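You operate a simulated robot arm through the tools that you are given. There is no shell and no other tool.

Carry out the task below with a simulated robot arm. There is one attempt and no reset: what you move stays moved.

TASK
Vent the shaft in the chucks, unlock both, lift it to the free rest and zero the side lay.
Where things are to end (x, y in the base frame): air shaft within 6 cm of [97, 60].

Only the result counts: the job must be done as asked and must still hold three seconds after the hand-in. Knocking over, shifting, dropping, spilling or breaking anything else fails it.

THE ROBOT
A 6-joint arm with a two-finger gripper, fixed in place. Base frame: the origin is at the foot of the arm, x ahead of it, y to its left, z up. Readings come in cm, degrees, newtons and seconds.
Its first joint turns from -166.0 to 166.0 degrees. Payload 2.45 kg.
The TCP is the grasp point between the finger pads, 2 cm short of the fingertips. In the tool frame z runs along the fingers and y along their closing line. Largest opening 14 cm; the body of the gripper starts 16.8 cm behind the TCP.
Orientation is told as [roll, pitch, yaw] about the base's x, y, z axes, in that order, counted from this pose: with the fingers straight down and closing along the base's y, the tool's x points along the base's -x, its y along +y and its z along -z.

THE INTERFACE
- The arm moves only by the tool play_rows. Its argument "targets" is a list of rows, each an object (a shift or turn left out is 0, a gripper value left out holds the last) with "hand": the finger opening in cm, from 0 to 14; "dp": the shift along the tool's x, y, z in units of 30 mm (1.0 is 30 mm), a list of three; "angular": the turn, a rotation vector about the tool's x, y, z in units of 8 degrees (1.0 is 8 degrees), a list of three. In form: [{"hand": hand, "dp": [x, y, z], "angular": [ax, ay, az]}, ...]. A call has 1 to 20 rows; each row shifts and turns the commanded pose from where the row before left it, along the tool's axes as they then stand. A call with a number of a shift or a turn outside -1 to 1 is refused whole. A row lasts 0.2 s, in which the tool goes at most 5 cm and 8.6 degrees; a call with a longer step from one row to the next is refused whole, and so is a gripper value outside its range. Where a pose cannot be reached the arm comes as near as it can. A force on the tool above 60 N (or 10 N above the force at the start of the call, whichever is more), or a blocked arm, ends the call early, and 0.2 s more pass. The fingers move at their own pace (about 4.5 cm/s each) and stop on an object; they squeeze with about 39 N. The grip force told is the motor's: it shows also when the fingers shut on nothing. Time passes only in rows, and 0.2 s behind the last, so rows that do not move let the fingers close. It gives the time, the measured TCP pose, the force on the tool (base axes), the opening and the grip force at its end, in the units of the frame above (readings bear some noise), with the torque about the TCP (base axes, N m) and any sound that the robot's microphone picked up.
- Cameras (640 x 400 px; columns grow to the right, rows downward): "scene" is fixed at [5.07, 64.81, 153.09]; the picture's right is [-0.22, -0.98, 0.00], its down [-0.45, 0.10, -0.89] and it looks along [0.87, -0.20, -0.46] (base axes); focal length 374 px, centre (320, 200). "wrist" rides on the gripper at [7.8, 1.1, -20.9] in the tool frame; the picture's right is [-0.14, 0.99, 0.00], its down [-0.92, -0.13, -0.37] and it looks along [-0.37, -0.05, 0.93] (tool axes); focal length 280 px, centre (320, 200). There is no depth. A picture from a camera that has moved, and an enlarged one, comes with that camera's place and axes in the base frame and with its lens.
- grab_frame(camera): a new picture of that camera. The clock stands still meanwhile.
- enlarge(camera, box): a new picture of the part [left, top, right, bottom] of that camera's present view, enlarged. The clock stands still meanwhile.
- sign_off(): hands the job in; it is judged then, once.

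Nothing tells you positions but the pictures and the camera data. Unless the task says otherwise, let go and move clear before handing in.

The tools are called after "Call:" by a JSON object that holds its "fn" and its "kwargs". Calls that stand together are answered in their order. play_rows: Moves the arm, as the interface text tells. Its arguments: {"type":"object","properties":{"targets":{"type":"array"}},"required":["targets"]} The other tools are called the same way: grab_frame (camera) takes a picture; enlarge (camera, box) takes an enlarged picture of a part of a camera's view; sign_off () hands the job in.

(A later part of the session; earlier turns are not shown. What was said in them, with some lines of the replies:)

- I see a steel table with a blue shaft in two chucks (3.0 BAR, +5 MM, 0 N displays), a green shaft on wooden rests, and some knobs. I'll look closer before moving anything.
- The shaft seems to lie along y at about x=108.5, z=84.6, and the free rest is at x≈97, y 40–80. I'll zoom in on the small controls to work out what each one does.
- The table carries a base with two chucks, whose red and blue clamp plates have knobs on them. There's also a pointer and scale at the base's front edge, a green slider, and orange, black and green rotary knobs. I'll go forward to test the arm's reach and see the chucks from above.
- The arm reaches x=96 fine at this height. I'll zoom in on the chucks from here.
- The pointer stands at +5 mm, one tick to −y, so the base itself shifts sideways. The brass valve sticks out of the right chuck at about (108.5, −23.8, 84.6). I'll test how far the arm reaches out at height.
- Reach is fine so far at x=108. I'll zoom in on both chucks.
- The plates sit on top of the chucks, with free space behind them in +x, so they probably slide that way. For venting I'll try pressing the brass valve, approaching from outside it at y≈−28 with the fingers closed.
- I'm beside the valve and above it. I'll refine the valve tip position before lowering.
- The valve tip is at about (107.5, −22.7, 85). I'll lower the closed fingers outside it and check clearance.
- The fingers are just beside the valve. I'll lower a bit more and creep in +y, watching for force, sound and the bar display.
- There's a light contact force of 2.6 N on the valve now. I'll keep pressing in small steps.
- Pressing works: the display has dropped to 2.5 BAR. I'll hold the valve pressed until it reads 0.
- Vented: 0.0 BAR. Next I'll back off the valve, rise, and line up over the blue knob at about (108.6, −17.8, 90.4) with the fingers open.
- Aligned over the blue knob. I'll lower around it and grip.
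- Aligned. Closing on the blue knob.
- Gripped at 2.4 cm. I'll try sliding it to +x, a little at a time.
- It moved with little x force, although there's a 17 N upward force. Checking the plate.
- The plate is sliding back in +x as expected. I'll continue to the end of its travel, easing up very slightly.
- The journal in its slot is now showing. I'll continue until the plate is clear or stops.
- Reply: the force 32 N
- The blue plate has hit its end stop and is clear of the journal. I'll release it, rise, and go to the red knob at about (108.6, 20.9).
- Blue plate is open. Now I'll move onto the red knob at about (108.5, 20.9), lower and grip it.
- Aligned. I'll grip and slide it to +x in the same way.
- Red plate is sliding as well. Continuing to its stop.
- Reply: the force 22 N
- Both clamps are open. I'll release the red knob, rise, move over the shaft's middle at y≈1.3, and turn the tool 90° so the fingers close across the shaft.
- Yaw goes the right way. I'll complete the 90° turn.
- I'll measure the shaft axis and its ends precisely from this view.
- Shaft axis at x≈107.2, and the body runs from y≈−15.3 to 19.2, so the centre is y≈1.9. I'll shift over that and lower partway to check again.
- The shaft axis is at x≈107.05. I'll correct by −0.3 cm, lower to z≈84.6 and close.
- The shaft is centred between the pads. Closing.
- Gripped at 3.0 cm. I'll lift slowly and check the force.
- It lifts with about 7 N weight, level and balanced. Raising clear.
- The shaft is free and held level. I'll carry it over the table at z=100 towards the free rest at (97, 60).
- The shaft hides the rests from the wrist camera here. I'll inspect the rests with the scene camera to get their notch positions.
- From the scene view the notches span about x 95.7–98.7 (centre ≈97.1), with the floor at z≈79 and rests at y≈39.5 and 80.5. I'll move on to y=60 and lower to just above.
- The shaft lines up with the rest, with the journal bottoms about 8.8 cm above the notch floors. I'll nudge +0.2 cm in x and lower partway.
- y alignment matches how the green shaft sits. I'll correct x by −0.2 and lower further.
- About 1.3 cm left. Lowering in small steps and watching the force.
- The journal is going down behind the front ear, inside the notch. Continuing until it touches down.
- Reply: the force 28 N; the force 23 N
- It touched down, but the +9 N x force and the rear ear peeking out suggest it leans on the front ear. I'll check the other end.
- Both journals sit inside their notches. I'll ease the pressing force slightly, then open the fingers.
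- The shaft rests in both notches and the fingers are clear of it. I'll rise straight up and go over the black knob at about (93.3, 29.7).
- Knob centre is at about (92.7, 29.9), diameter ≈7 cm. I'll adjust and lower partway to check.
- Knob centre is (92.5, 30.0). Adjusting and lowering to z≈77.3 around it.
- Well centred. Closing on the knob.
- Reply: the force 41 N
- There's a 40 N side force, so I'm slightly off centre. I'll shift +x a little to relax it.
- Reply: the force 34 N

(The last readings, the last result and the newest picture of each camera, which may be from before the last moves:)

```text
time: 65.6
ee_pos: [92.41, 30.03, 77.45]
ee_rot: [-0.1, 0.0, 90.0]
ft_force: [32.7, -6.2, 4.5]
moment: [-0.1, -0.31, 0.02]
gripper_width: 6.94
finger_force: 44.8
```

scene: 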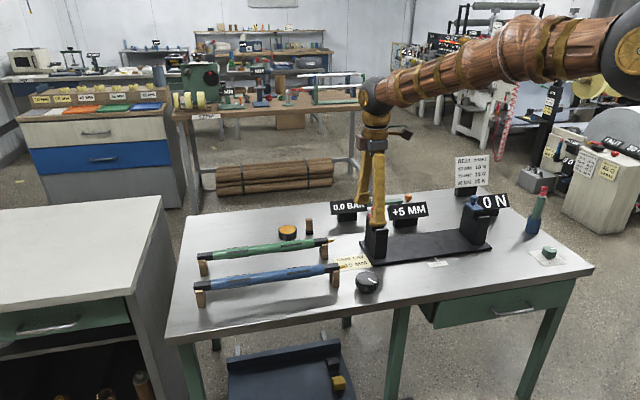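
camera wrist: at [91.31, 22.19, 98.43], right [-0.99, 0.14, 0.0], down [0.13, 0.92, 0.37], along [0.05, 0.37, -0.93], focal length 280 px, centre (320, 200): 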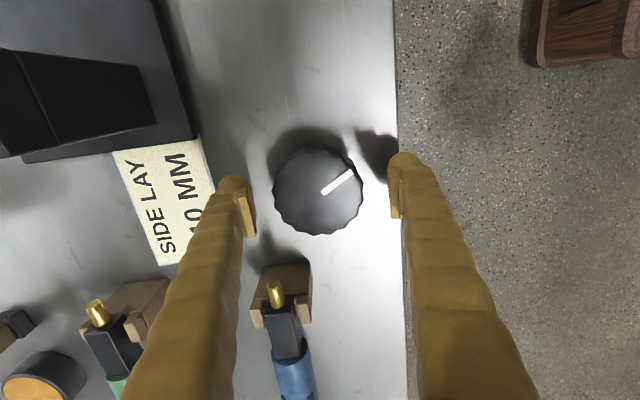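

Call:
{"fn": "play_rows", "kwargs": {"targets": [{"dp": [0, -0.08, 0]}, {}]}}

Call:
{"fn": "play_rows", "kwargs": {"targets": [{"dp": [0, -0.05, 0]}, {}]}}

```text
time: 66.2
ee_pos: [92.51, 29.91, 77.51]
ee_rot: [0.1, 0.0, 90.1]
ft_force: [-14.6, -5.0, 31.9]
moment: [-0.13, 0.48, 0.01]
gripper_width: 6.92
finger_force: 45.3
```

```text
time: 66.8
ee_pos: [92.47, 30.07, 77.45]
ee_rot: [0.3, 0.1, 90.0]
ft_force: [-10.7, -2.0, 8.8]
moment: [-0.2, 0.23, -0.02]
gripper_width: 6.92
finger_force: 45.0
stopped in row 2: the force on the tool passed its limit at 62 N (the readings are from after the stop); the commanded pose is now the measured one
```

Forces are now settled. I'll try a small 8° clockwise turn and watch the displays.

Call:
{"fn": "play_rows", "kwargs": {"targets": [{"angular": [0, 0, 0.5]}, {"angular": [0, 0, 0.5]}, {}]}}

Call:
{"fn": "enlarge", "kwargs": {"camera": "scene", "box": [320, 170, 520, 295]}}

Call:
{"fn": "grab_frame", "kwargs": {"camera": "wrist"}}

```text
time: 67.6
ee_pos: [92.55, 30.13, 77.3]
ee_rot: [0.2, 0.0, 82.0]
ft_force: [-18.4, -8.5, 31.6]
moment: [-0.18, 0.57, -0.01]
gripper_width: 6.94
finger_force: 45.1
```

```text
3.20 times, centred on (420, 232) of scene
camera zoom: at [5.07, 64.81, 153.09], right [-0.22, -0.98, 0.0], down [-0.45, 0.1, -0.89], along [0.87, -0.2, -0.46], focal length 1197 px, centre (0, 96)
```

zoom: 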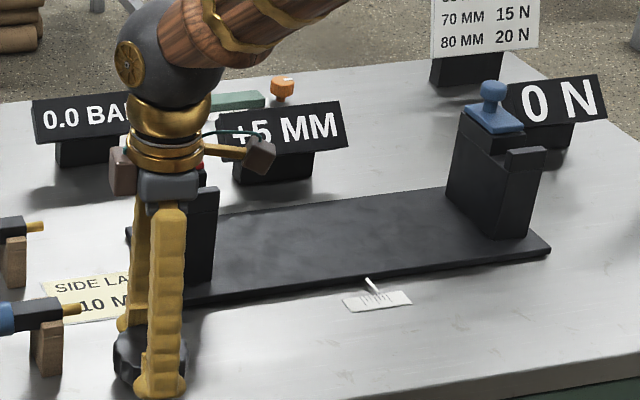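

```text
taken
camera wrist: at [90.5, 22.46, 98.35], right [-0.96, 0.27, 0.0], down [0.26, 0.89, 0.37], along [0.1, 0.35, -0.93], focal length 280 px, centre (320, 200)
```

wrist: 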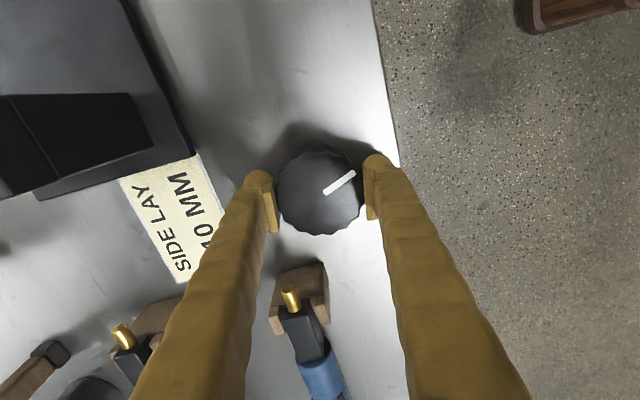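

The knob turned with the gripper. I'll look closely at the pointer on the scale.

Call:
{"fn": "enlarge", "kwargs": {"camera": "scene", "box": [415, 250, 447, 270]}}

Call:
{"fn": "enlarge", "kwargs": {"camera": "scene", "box": [380, 195, 436, 230]}}

```text
16.00 times, centred on (431, 260) of scene
camera zoom: at [5.07, 64.81, 153.09], right [-0.22, -0.98, 0.0], down [-0.45, 0.1, -0.89], along [0.87, -0.2, -0.46], focal length 5986 px, centre (-1456, -760)
```

zoom: 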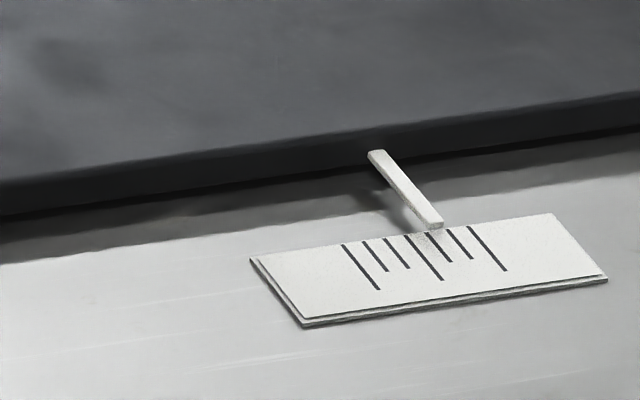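

```text
11.43 times, centred on (408, 212) of scene
camera zoom: at [5.07, 64.81, 153.09], right [-0.22, -0.98, 0.0], down [-0.45, 0.1, -0.89], along [0.87, -0.2, -0.46], focal length 4276 px, centre (-686, 57)
```

zoom: 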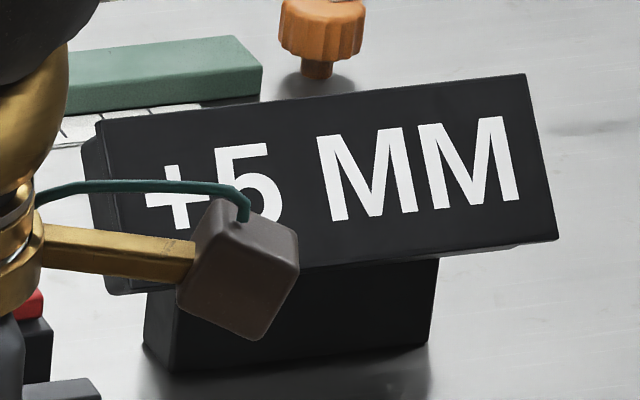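

The pointer shifted very slightly to the + side (−y), so counter-clockwise is what I need. I'll turn back and past, up a touch to reduce the down-force.

Call:
{"fn": "play_rows", "kwargs": {"targets": [{"dp": [0, 0.02, -0.04], "angular": [0, 0, -0.7]}, {"angular": [0, 0, -0.7]}, {"angular": [0, 0, -0.7]}, {"angular": [0, 0, -0.7]}, {"angular": [0, 0, -0.7]}, {"angular": [0, 0, -0.7]}, {}]}}

Call:
{"fn": "enlarge", "kwargs": {"camera": "scene", "box": [415, 250, 447, 270]}}

Call:
{"fn": "enlarge", "kwargs": {"camera": "scene", "box": [320, 170, 520, 295]}}

```text
time: 69.2
ee_pos: [92.46, 30.1, 77.48]
ee_rot: [0.4, -0.1, 115.7]
ft_force: [-2.3, 6.9, 0.9]
moment: [0.11, -0.04, -0.06]
gripper_width: 6.92
finger_force: 45.6
```

```text
16.00 times, centred on (431, 260) of scene
camera zoom: at [5.07, 64.81, 153.09], right [-0.22, -0.98, 0.0], down [-0.45, 0.1, -0.89], along [0.87, -0.2, -0.46], focal length 5986 px, centre (-1456, -760)
```

zoom: 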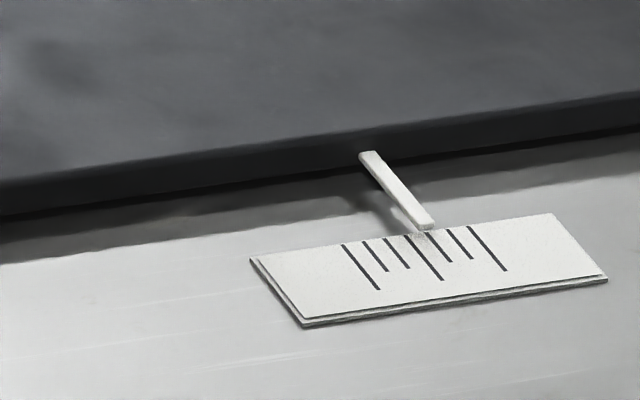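

```text
3.20 times, centred on (420, 232) of scene
camera zoom: at [5.07, 64.81, 153.09], right [-0.22, -0.98, 0.0], down [-0.45, 0.1, -0.89], along [0.87, -0.2, -0.46], focal length 1197 px, centre (0, 96)
```

zoom: 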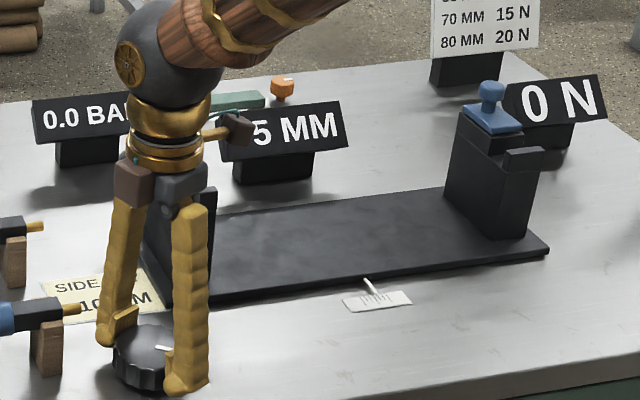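

The pointer moved about 2 mm toward zero for 26° of net turn, and the display seems to round to 5. I need about 33° more, and I'll check clearance to the shaft's brass tip partway.

Call:
{"fn": "play_rows", "kwargs": {"targets": [{"angular": [0, 0, -0.7]}, {"angular": [0, 0, -0.7]}, {"angular": [0, 0, -0.6]}, {}]}}

Call:
{"fn": "enlarge", "kwargs": {"camera": "scene", "box": [415, 250, 447, 270]}}

Call:
{"fn": "enlarge", "kwargs": {"camera": "scene", "box": [300, 180, 460, 310]}}

Call:
{"fn": "grab_frame", "kwargs": {"camera": "wrist"}}

```text
time: 70.2
ee_pos: [92.47, 30.15, 77.44]
ee_rot: [0.2, -0.2, 131.6]
ft_force: [1.8, -0.9, -17.4]
moment: [0.04, -0.08, -0.02]
gripper_width: 6.9
finger_force: 45.3
```

```text
16.00 times, centred on (431, 260) of scene
camera zoom: at [5.07, 64.81, 153.09], right [-0.22, -0.98, 0.0], down [-0.45, 0.1, -0.89], along [0.87, -0.2, -0.46], focal length 5986 px, centre (-1456, -760)
```

zoom: 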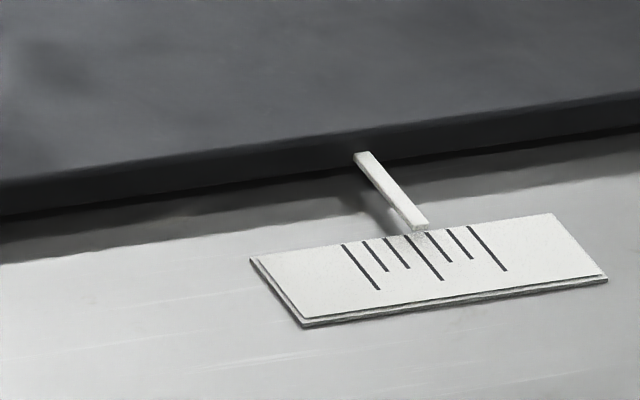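

```text
3.08 times, centred on (380, 245) of scene
camera zoom: at [5.07, 64.81, 153.09], right [-0.22, -0.98, 0.0], down [-0.45, 0.1, -0.89], along [0.87, -0.2, -0.46], focal length 1151 px, centre (135, 62)
```

zoom: 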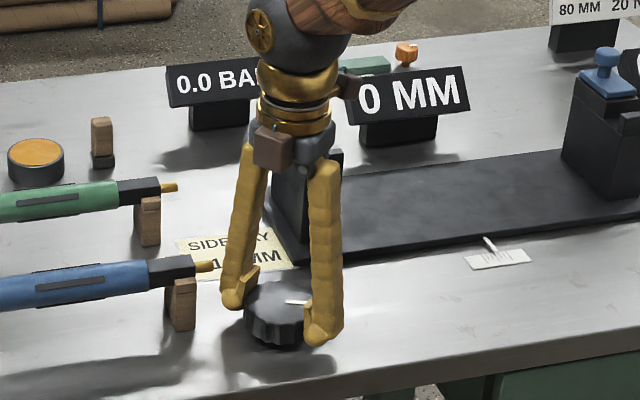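

```text
taken
camera wrist: at [97.02, 23.49, 98.32], right [-0.83, -0.56, 0.0], down [-0.51, 0.77, 0.37], along [-0.21, 0.31, -0.93], focal length 280 px, centre (320, 200)
```

wrist: 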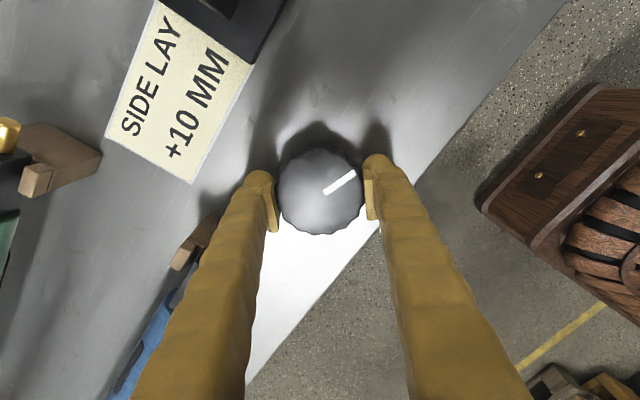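

The display already reads 0 MM, but the pointer still shows about +1.5 mm. I'll turn further toward true zero in small steps and keep watching the brass tip.

Call:
{"fn": "play_rows", "kwargs": {"targets": [{"angular": [0, 0, -0.6]}, {"angular": [0, 0, -0.6]}, {}]}}

Call:
{"fn": "enlarge", "kwargs": {"camera": "scene", "box": [415, 250, 447, 270]}}

Call:
{"fn": "enlarge", "kwargs": {"camera": "scene", "box": [330, 240, 390, 300]}}

Call:
{"fn": "grab_frame", "kwargs": {"camera": "wrist"}}

```text
time: 71.0
ee_pos: [92.47, 30.07, 77.46]
ee_rot: [0.3, -0.1, 141.3]
ft_force: [-10.7, -9.3, -16.4]
moment: [0.03, 0.17, -0.06]
gripper_width: 6.92
finger_force: 45.4
```

```text
16.00 times, centred on (431, 260) of scene
camera zoom: at [5.07, 64.81, 153.09], right [-0.22, -0.98, 0.0], down [-0.45, 0.1, -0.89], along [0.87, -0.2, -0.46], focal length 5986 px, centre (-1456, -760)
```

zoom: 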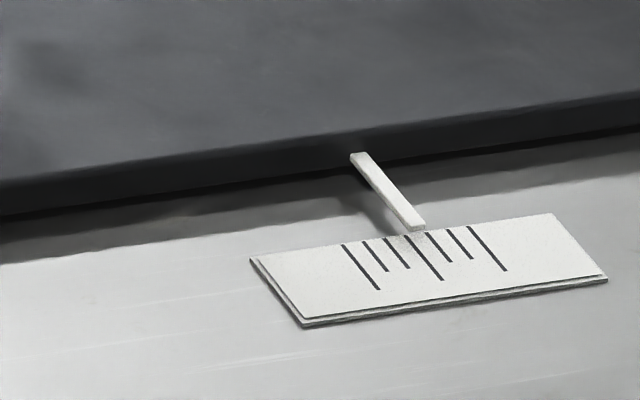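

```text
6.67 times, centred on (360, 270) of scene
camera zoom: at [5.07, 64.81, 153.09], right [-0.22, -0.98, 0.0], down [-0.45, 0.1, -0.89], along [0.87, -0.2, -0.46], focal length 2494 px, centre (53, -267)
```

zoom: 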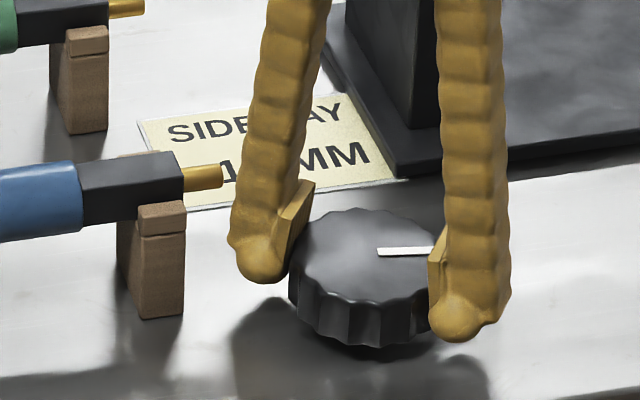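

```text
taken
camera wrist: at [98.06, 24.31, 98.32], right [-0.73, -0.69, 0.01], down [-0.64, 0.68, 0.37], along [-0.26, 0.27, -0.93], focal length 280 px, centre (320, 200)
```

wrist: 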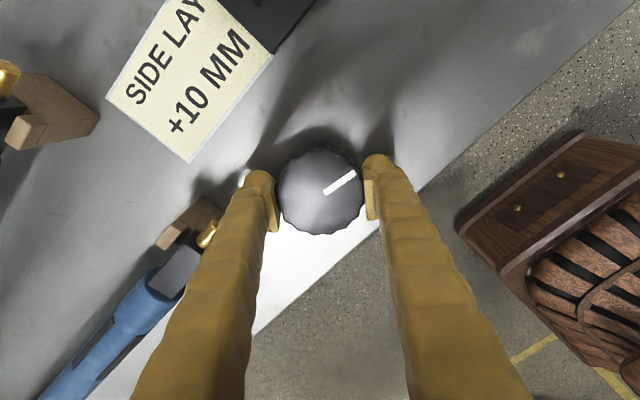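

The true gap to the brass tip works out to about 1.4 cm and stays the same as I turn. I'll do the final 9°.

Call:
{"fn": "play_rows", "kwargs": {"targets": [{"angular": [0, 0, -0.55]}, {"angular": [0, 0, -0.55]}, {}]}}

Call:
{"fn": "enlarge", "kwargs": {"camera": "scene", "box": [415, 250, 447, 270]}}

Call:
{"fn": "enlarge", "kwargs": {"camera": "scene", "box": [330, 240, 390, 300]}}

Call:
{"fn": "enlarge", "kwargs": {"camera": "scene", "box": [380, 195, 436, 230]}}

```text
time: 71.8
ee_pos: [92.45, 30.07, 77.34]
ee_rot: [0.3, -0.3, 150.0]
ft_force: [-30.8, -23.3, -7.8]
moment: [-0.12, 0.43, -0.04]
gripper_width: 6.89
finger_force: 45.6
```

```text
16.00 times, centred on (431, 260) of scene
camera zoom: at [5.07, 64.81, 153.09], right [-0.22, -0.98, 0.0], down [-0.45, 0.1, -0.89], along [0.87, -0.2, -0.46], focal length 5986 px, centre (-1456, -760)
```

zoom: 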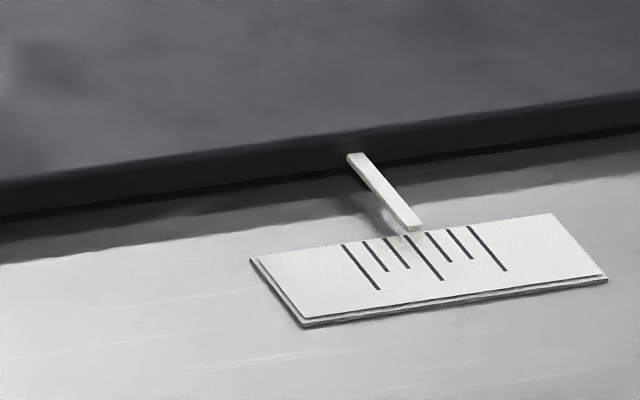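

```text
6.67 times, centred on (360, 270) of scene
camera zoom: at [5.07, 64.81, 153.09], right [-0.22, -0.98, 0.0], down [-0.45, 0.1, -0.89], along [0.87, -0.2, -0.46], focal length 2494 px, centre (53, -267)
```

zoom: 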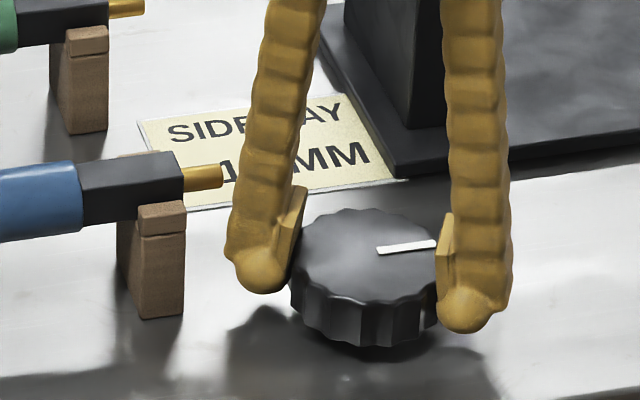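

```text
11.43 times, centred on (408, 212) of scene
camera zoom: at [5.07, 64.81, 153.09], right [-0.22, -0.98, 0.0], down [-0.45, 0.1, -0.89], along [0.87, -0.2, -0.46], focal length 4276 px, centre (-686, 57)
```

zoom: 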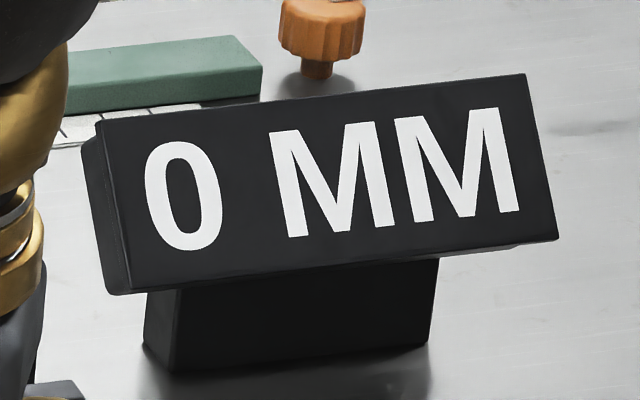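

The display reads 0 MM and the pointer lines up with the centre tick. I'll open slightly, rise straight up, and recheck.

Call:
{"fn": "play_rows", "kwargs": {"targets": [{"hand": 8.0}, {}, {}, {"dp": [0, 0, -0.3]}, {"dp": [0, 0, -0.7]}, {"dp": [0, 0, -1]}, {"dp": [0, 0, -1]}, {"dp": [0, 0, -1]}, {"dp": [0, 0, -1]}, {"dp": [0, 0, -1]}, {"dp": [0, 0, -1]}, {"dp": [0, 0, -1]}, {}]}}

Call:
{"fn": "grab_frame", "kwargs": {"camera": "scene"}}

Call:
{"fn": "enlarge", "kwargs": {"camera": "scene", "box": [415, 250, 447, 270]}}

Call:
{"fn": "enlarge", "kwargs": {"camera": "scene", "box": [320, 180, 520, 305]}}

Call:
{"fn": "enlarge", "kwargs": {"camera": "scene", "box": [170, 200, 410, 350]}}

```text
time: 74.6
ee_pos: [92.7, 30.11, 101.18]
ee_rot: [0.2, -0.2, 149.9]
ft_force: [1.0, 0.0, -0.1]
moment: [-0.02, -0.01, 0.02]
gripper_width: 8.01
finger_force: 0.1
```

```text
taken
```

scene: 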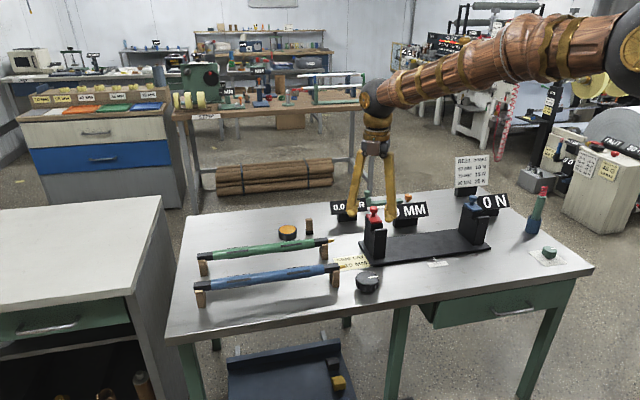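

```text
16.00 times, centred on (431, 260) of scene
camera zoom: at [5.07, 64.81, 153.09], right [-0.22, -0.98, 0.0], down [-0.45, 0.1, -0.89], along [0.87, -0.2, -0.46], focal length 5986 px, centre (-1456, -760)
```

zoom: 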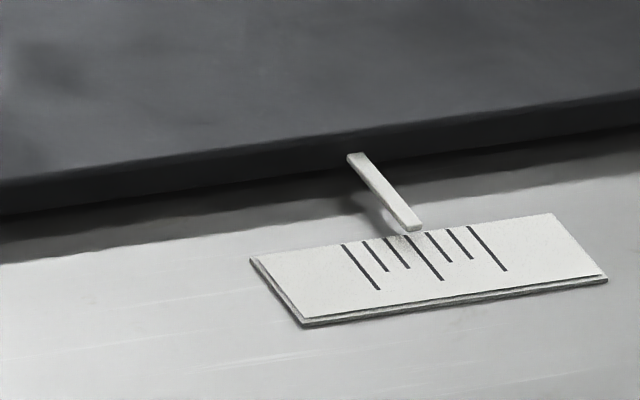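

```text
3.20 times, centred on (420, 242) of scene
camera zoom: at [5.07, 64.81, 153.09], right [-0.22, -0.98, 0.0], down [-0.45, 0.1, -0.89], along [0.87, -0.2, -0.46], focal length 1197 px, centre (0, 64)
```

zoom: 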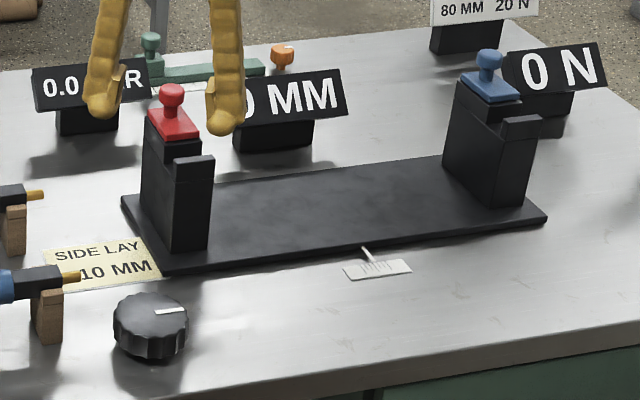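

```text
2.67 times, centred on (290, 275) of scene
camera zoom: at [5.07, 64.81, 153.09], right [-0.22, -0.98, 0.0], down [-0.45, 0.1, -0.89], along [0.87, -0.2, -0.46], focal length 998 px, centre (400, 0)
```

zoom: 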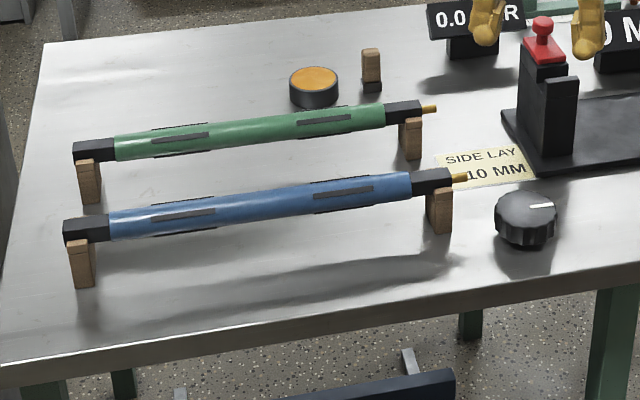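

Everything looks right. I'll pull the arm well clear and confirm the displays before handing in.

Call:
{"fn": "play_rows", "kwargs": {"targets": [{"dp": [0, 0, -1]}, {"dp": [0, 0, -1]}, {"dp": [0, 0, -1]}, {"dp": [0.87, 0.5, -0.5]}, {"dp": [0.87, 0.5, 0]}, {"dp": [0.87, 0.5, 0]}, {"dp": [0.87, 0.5, 0]}, {"dp": [0.87, 0.5, 0]}, {"dp": [0.87, 0.5, 0]}, {"dp": [0.87, 0.5, 0]}, {"dp": [0.87, 0.5, 0]}, {}]}}

Call:
{"fn": "grab_frame", "kwargs": {"camera": "scene"}}

Call:
{"fn": "enlarge", "kwargs": {"camera": "scene", "box": [320, 180, 520, 305]}}

```text
time: 77.2
ee_pos: [104.79, 9.21, 111.97]
ee_rot: [0.2, -0.2, 150.1]
ft_force: [-0.4, 0.2, -0.3]
moment: [0.01, 0.01, -0.03]
gripper_width: 7.98
finger_force: 0.0
```

```text
taken
```

scene: 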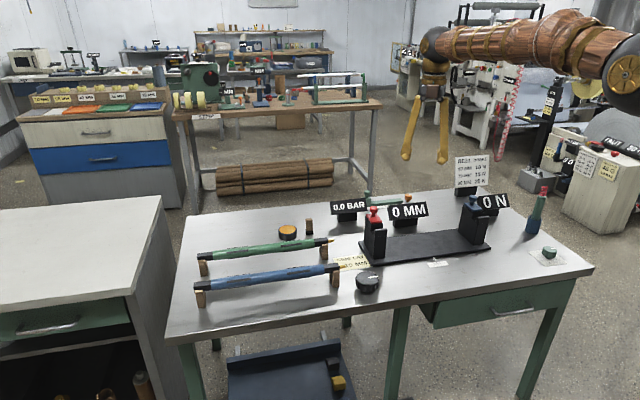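

```text
3.20 times, centred on (420, 242) of scene
camera zoom: at [5.07, 64.81, 153.09], right [-0.22, -0.98, 0.0], down [-0.45, 0.1, -0.89], along [0.87, -0.2, -0.46], focal length 1197 px, centre (0, 64)
```

zoom: 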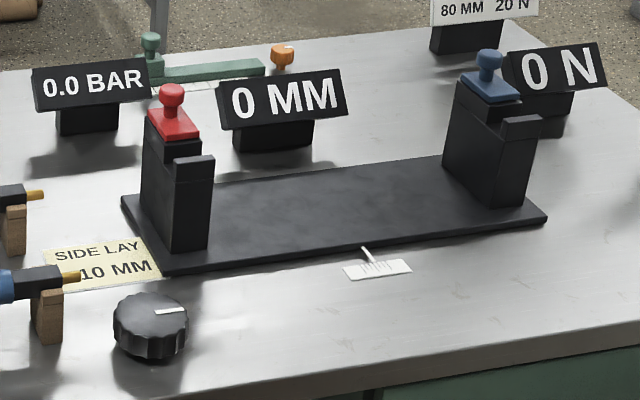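

The displays read 0.0 BAR, 0 MM and 0 N. Both clamps are open, the shaft lies in the free rest at about (97, 60), and the arm is clear, so I'm handing in.

Call:
{"fn": "sign_off", "kwargs": {}}

```text
The job is handed in.
```

The job is done and handed in; the hand-in returned no verdict.

- **Vent:** I pressed the brass valve on the shaft's end until the display fell from 3.0 to 0.0 BAR.
- **Unlock:** The red and blue clamp plates are both slid back to their stops, clear of the shaft ends.
- **Shaft:** The blue air shaft is seated in both notches of the free rest. I let go of it at about (97.0, 60.1), within the 6 cm allowed around [97, 60].
- **Side lay:** I turned the black knob about 60° counter-clockwise. The display went from +5 MM to 0 MM and the pointer lines up with the centre tick to within about 0.3 mm.

The brake display still reads 0 N, and nothing else looked moved in the last picture. The arm is up and clear of the table with nothing in its grip.
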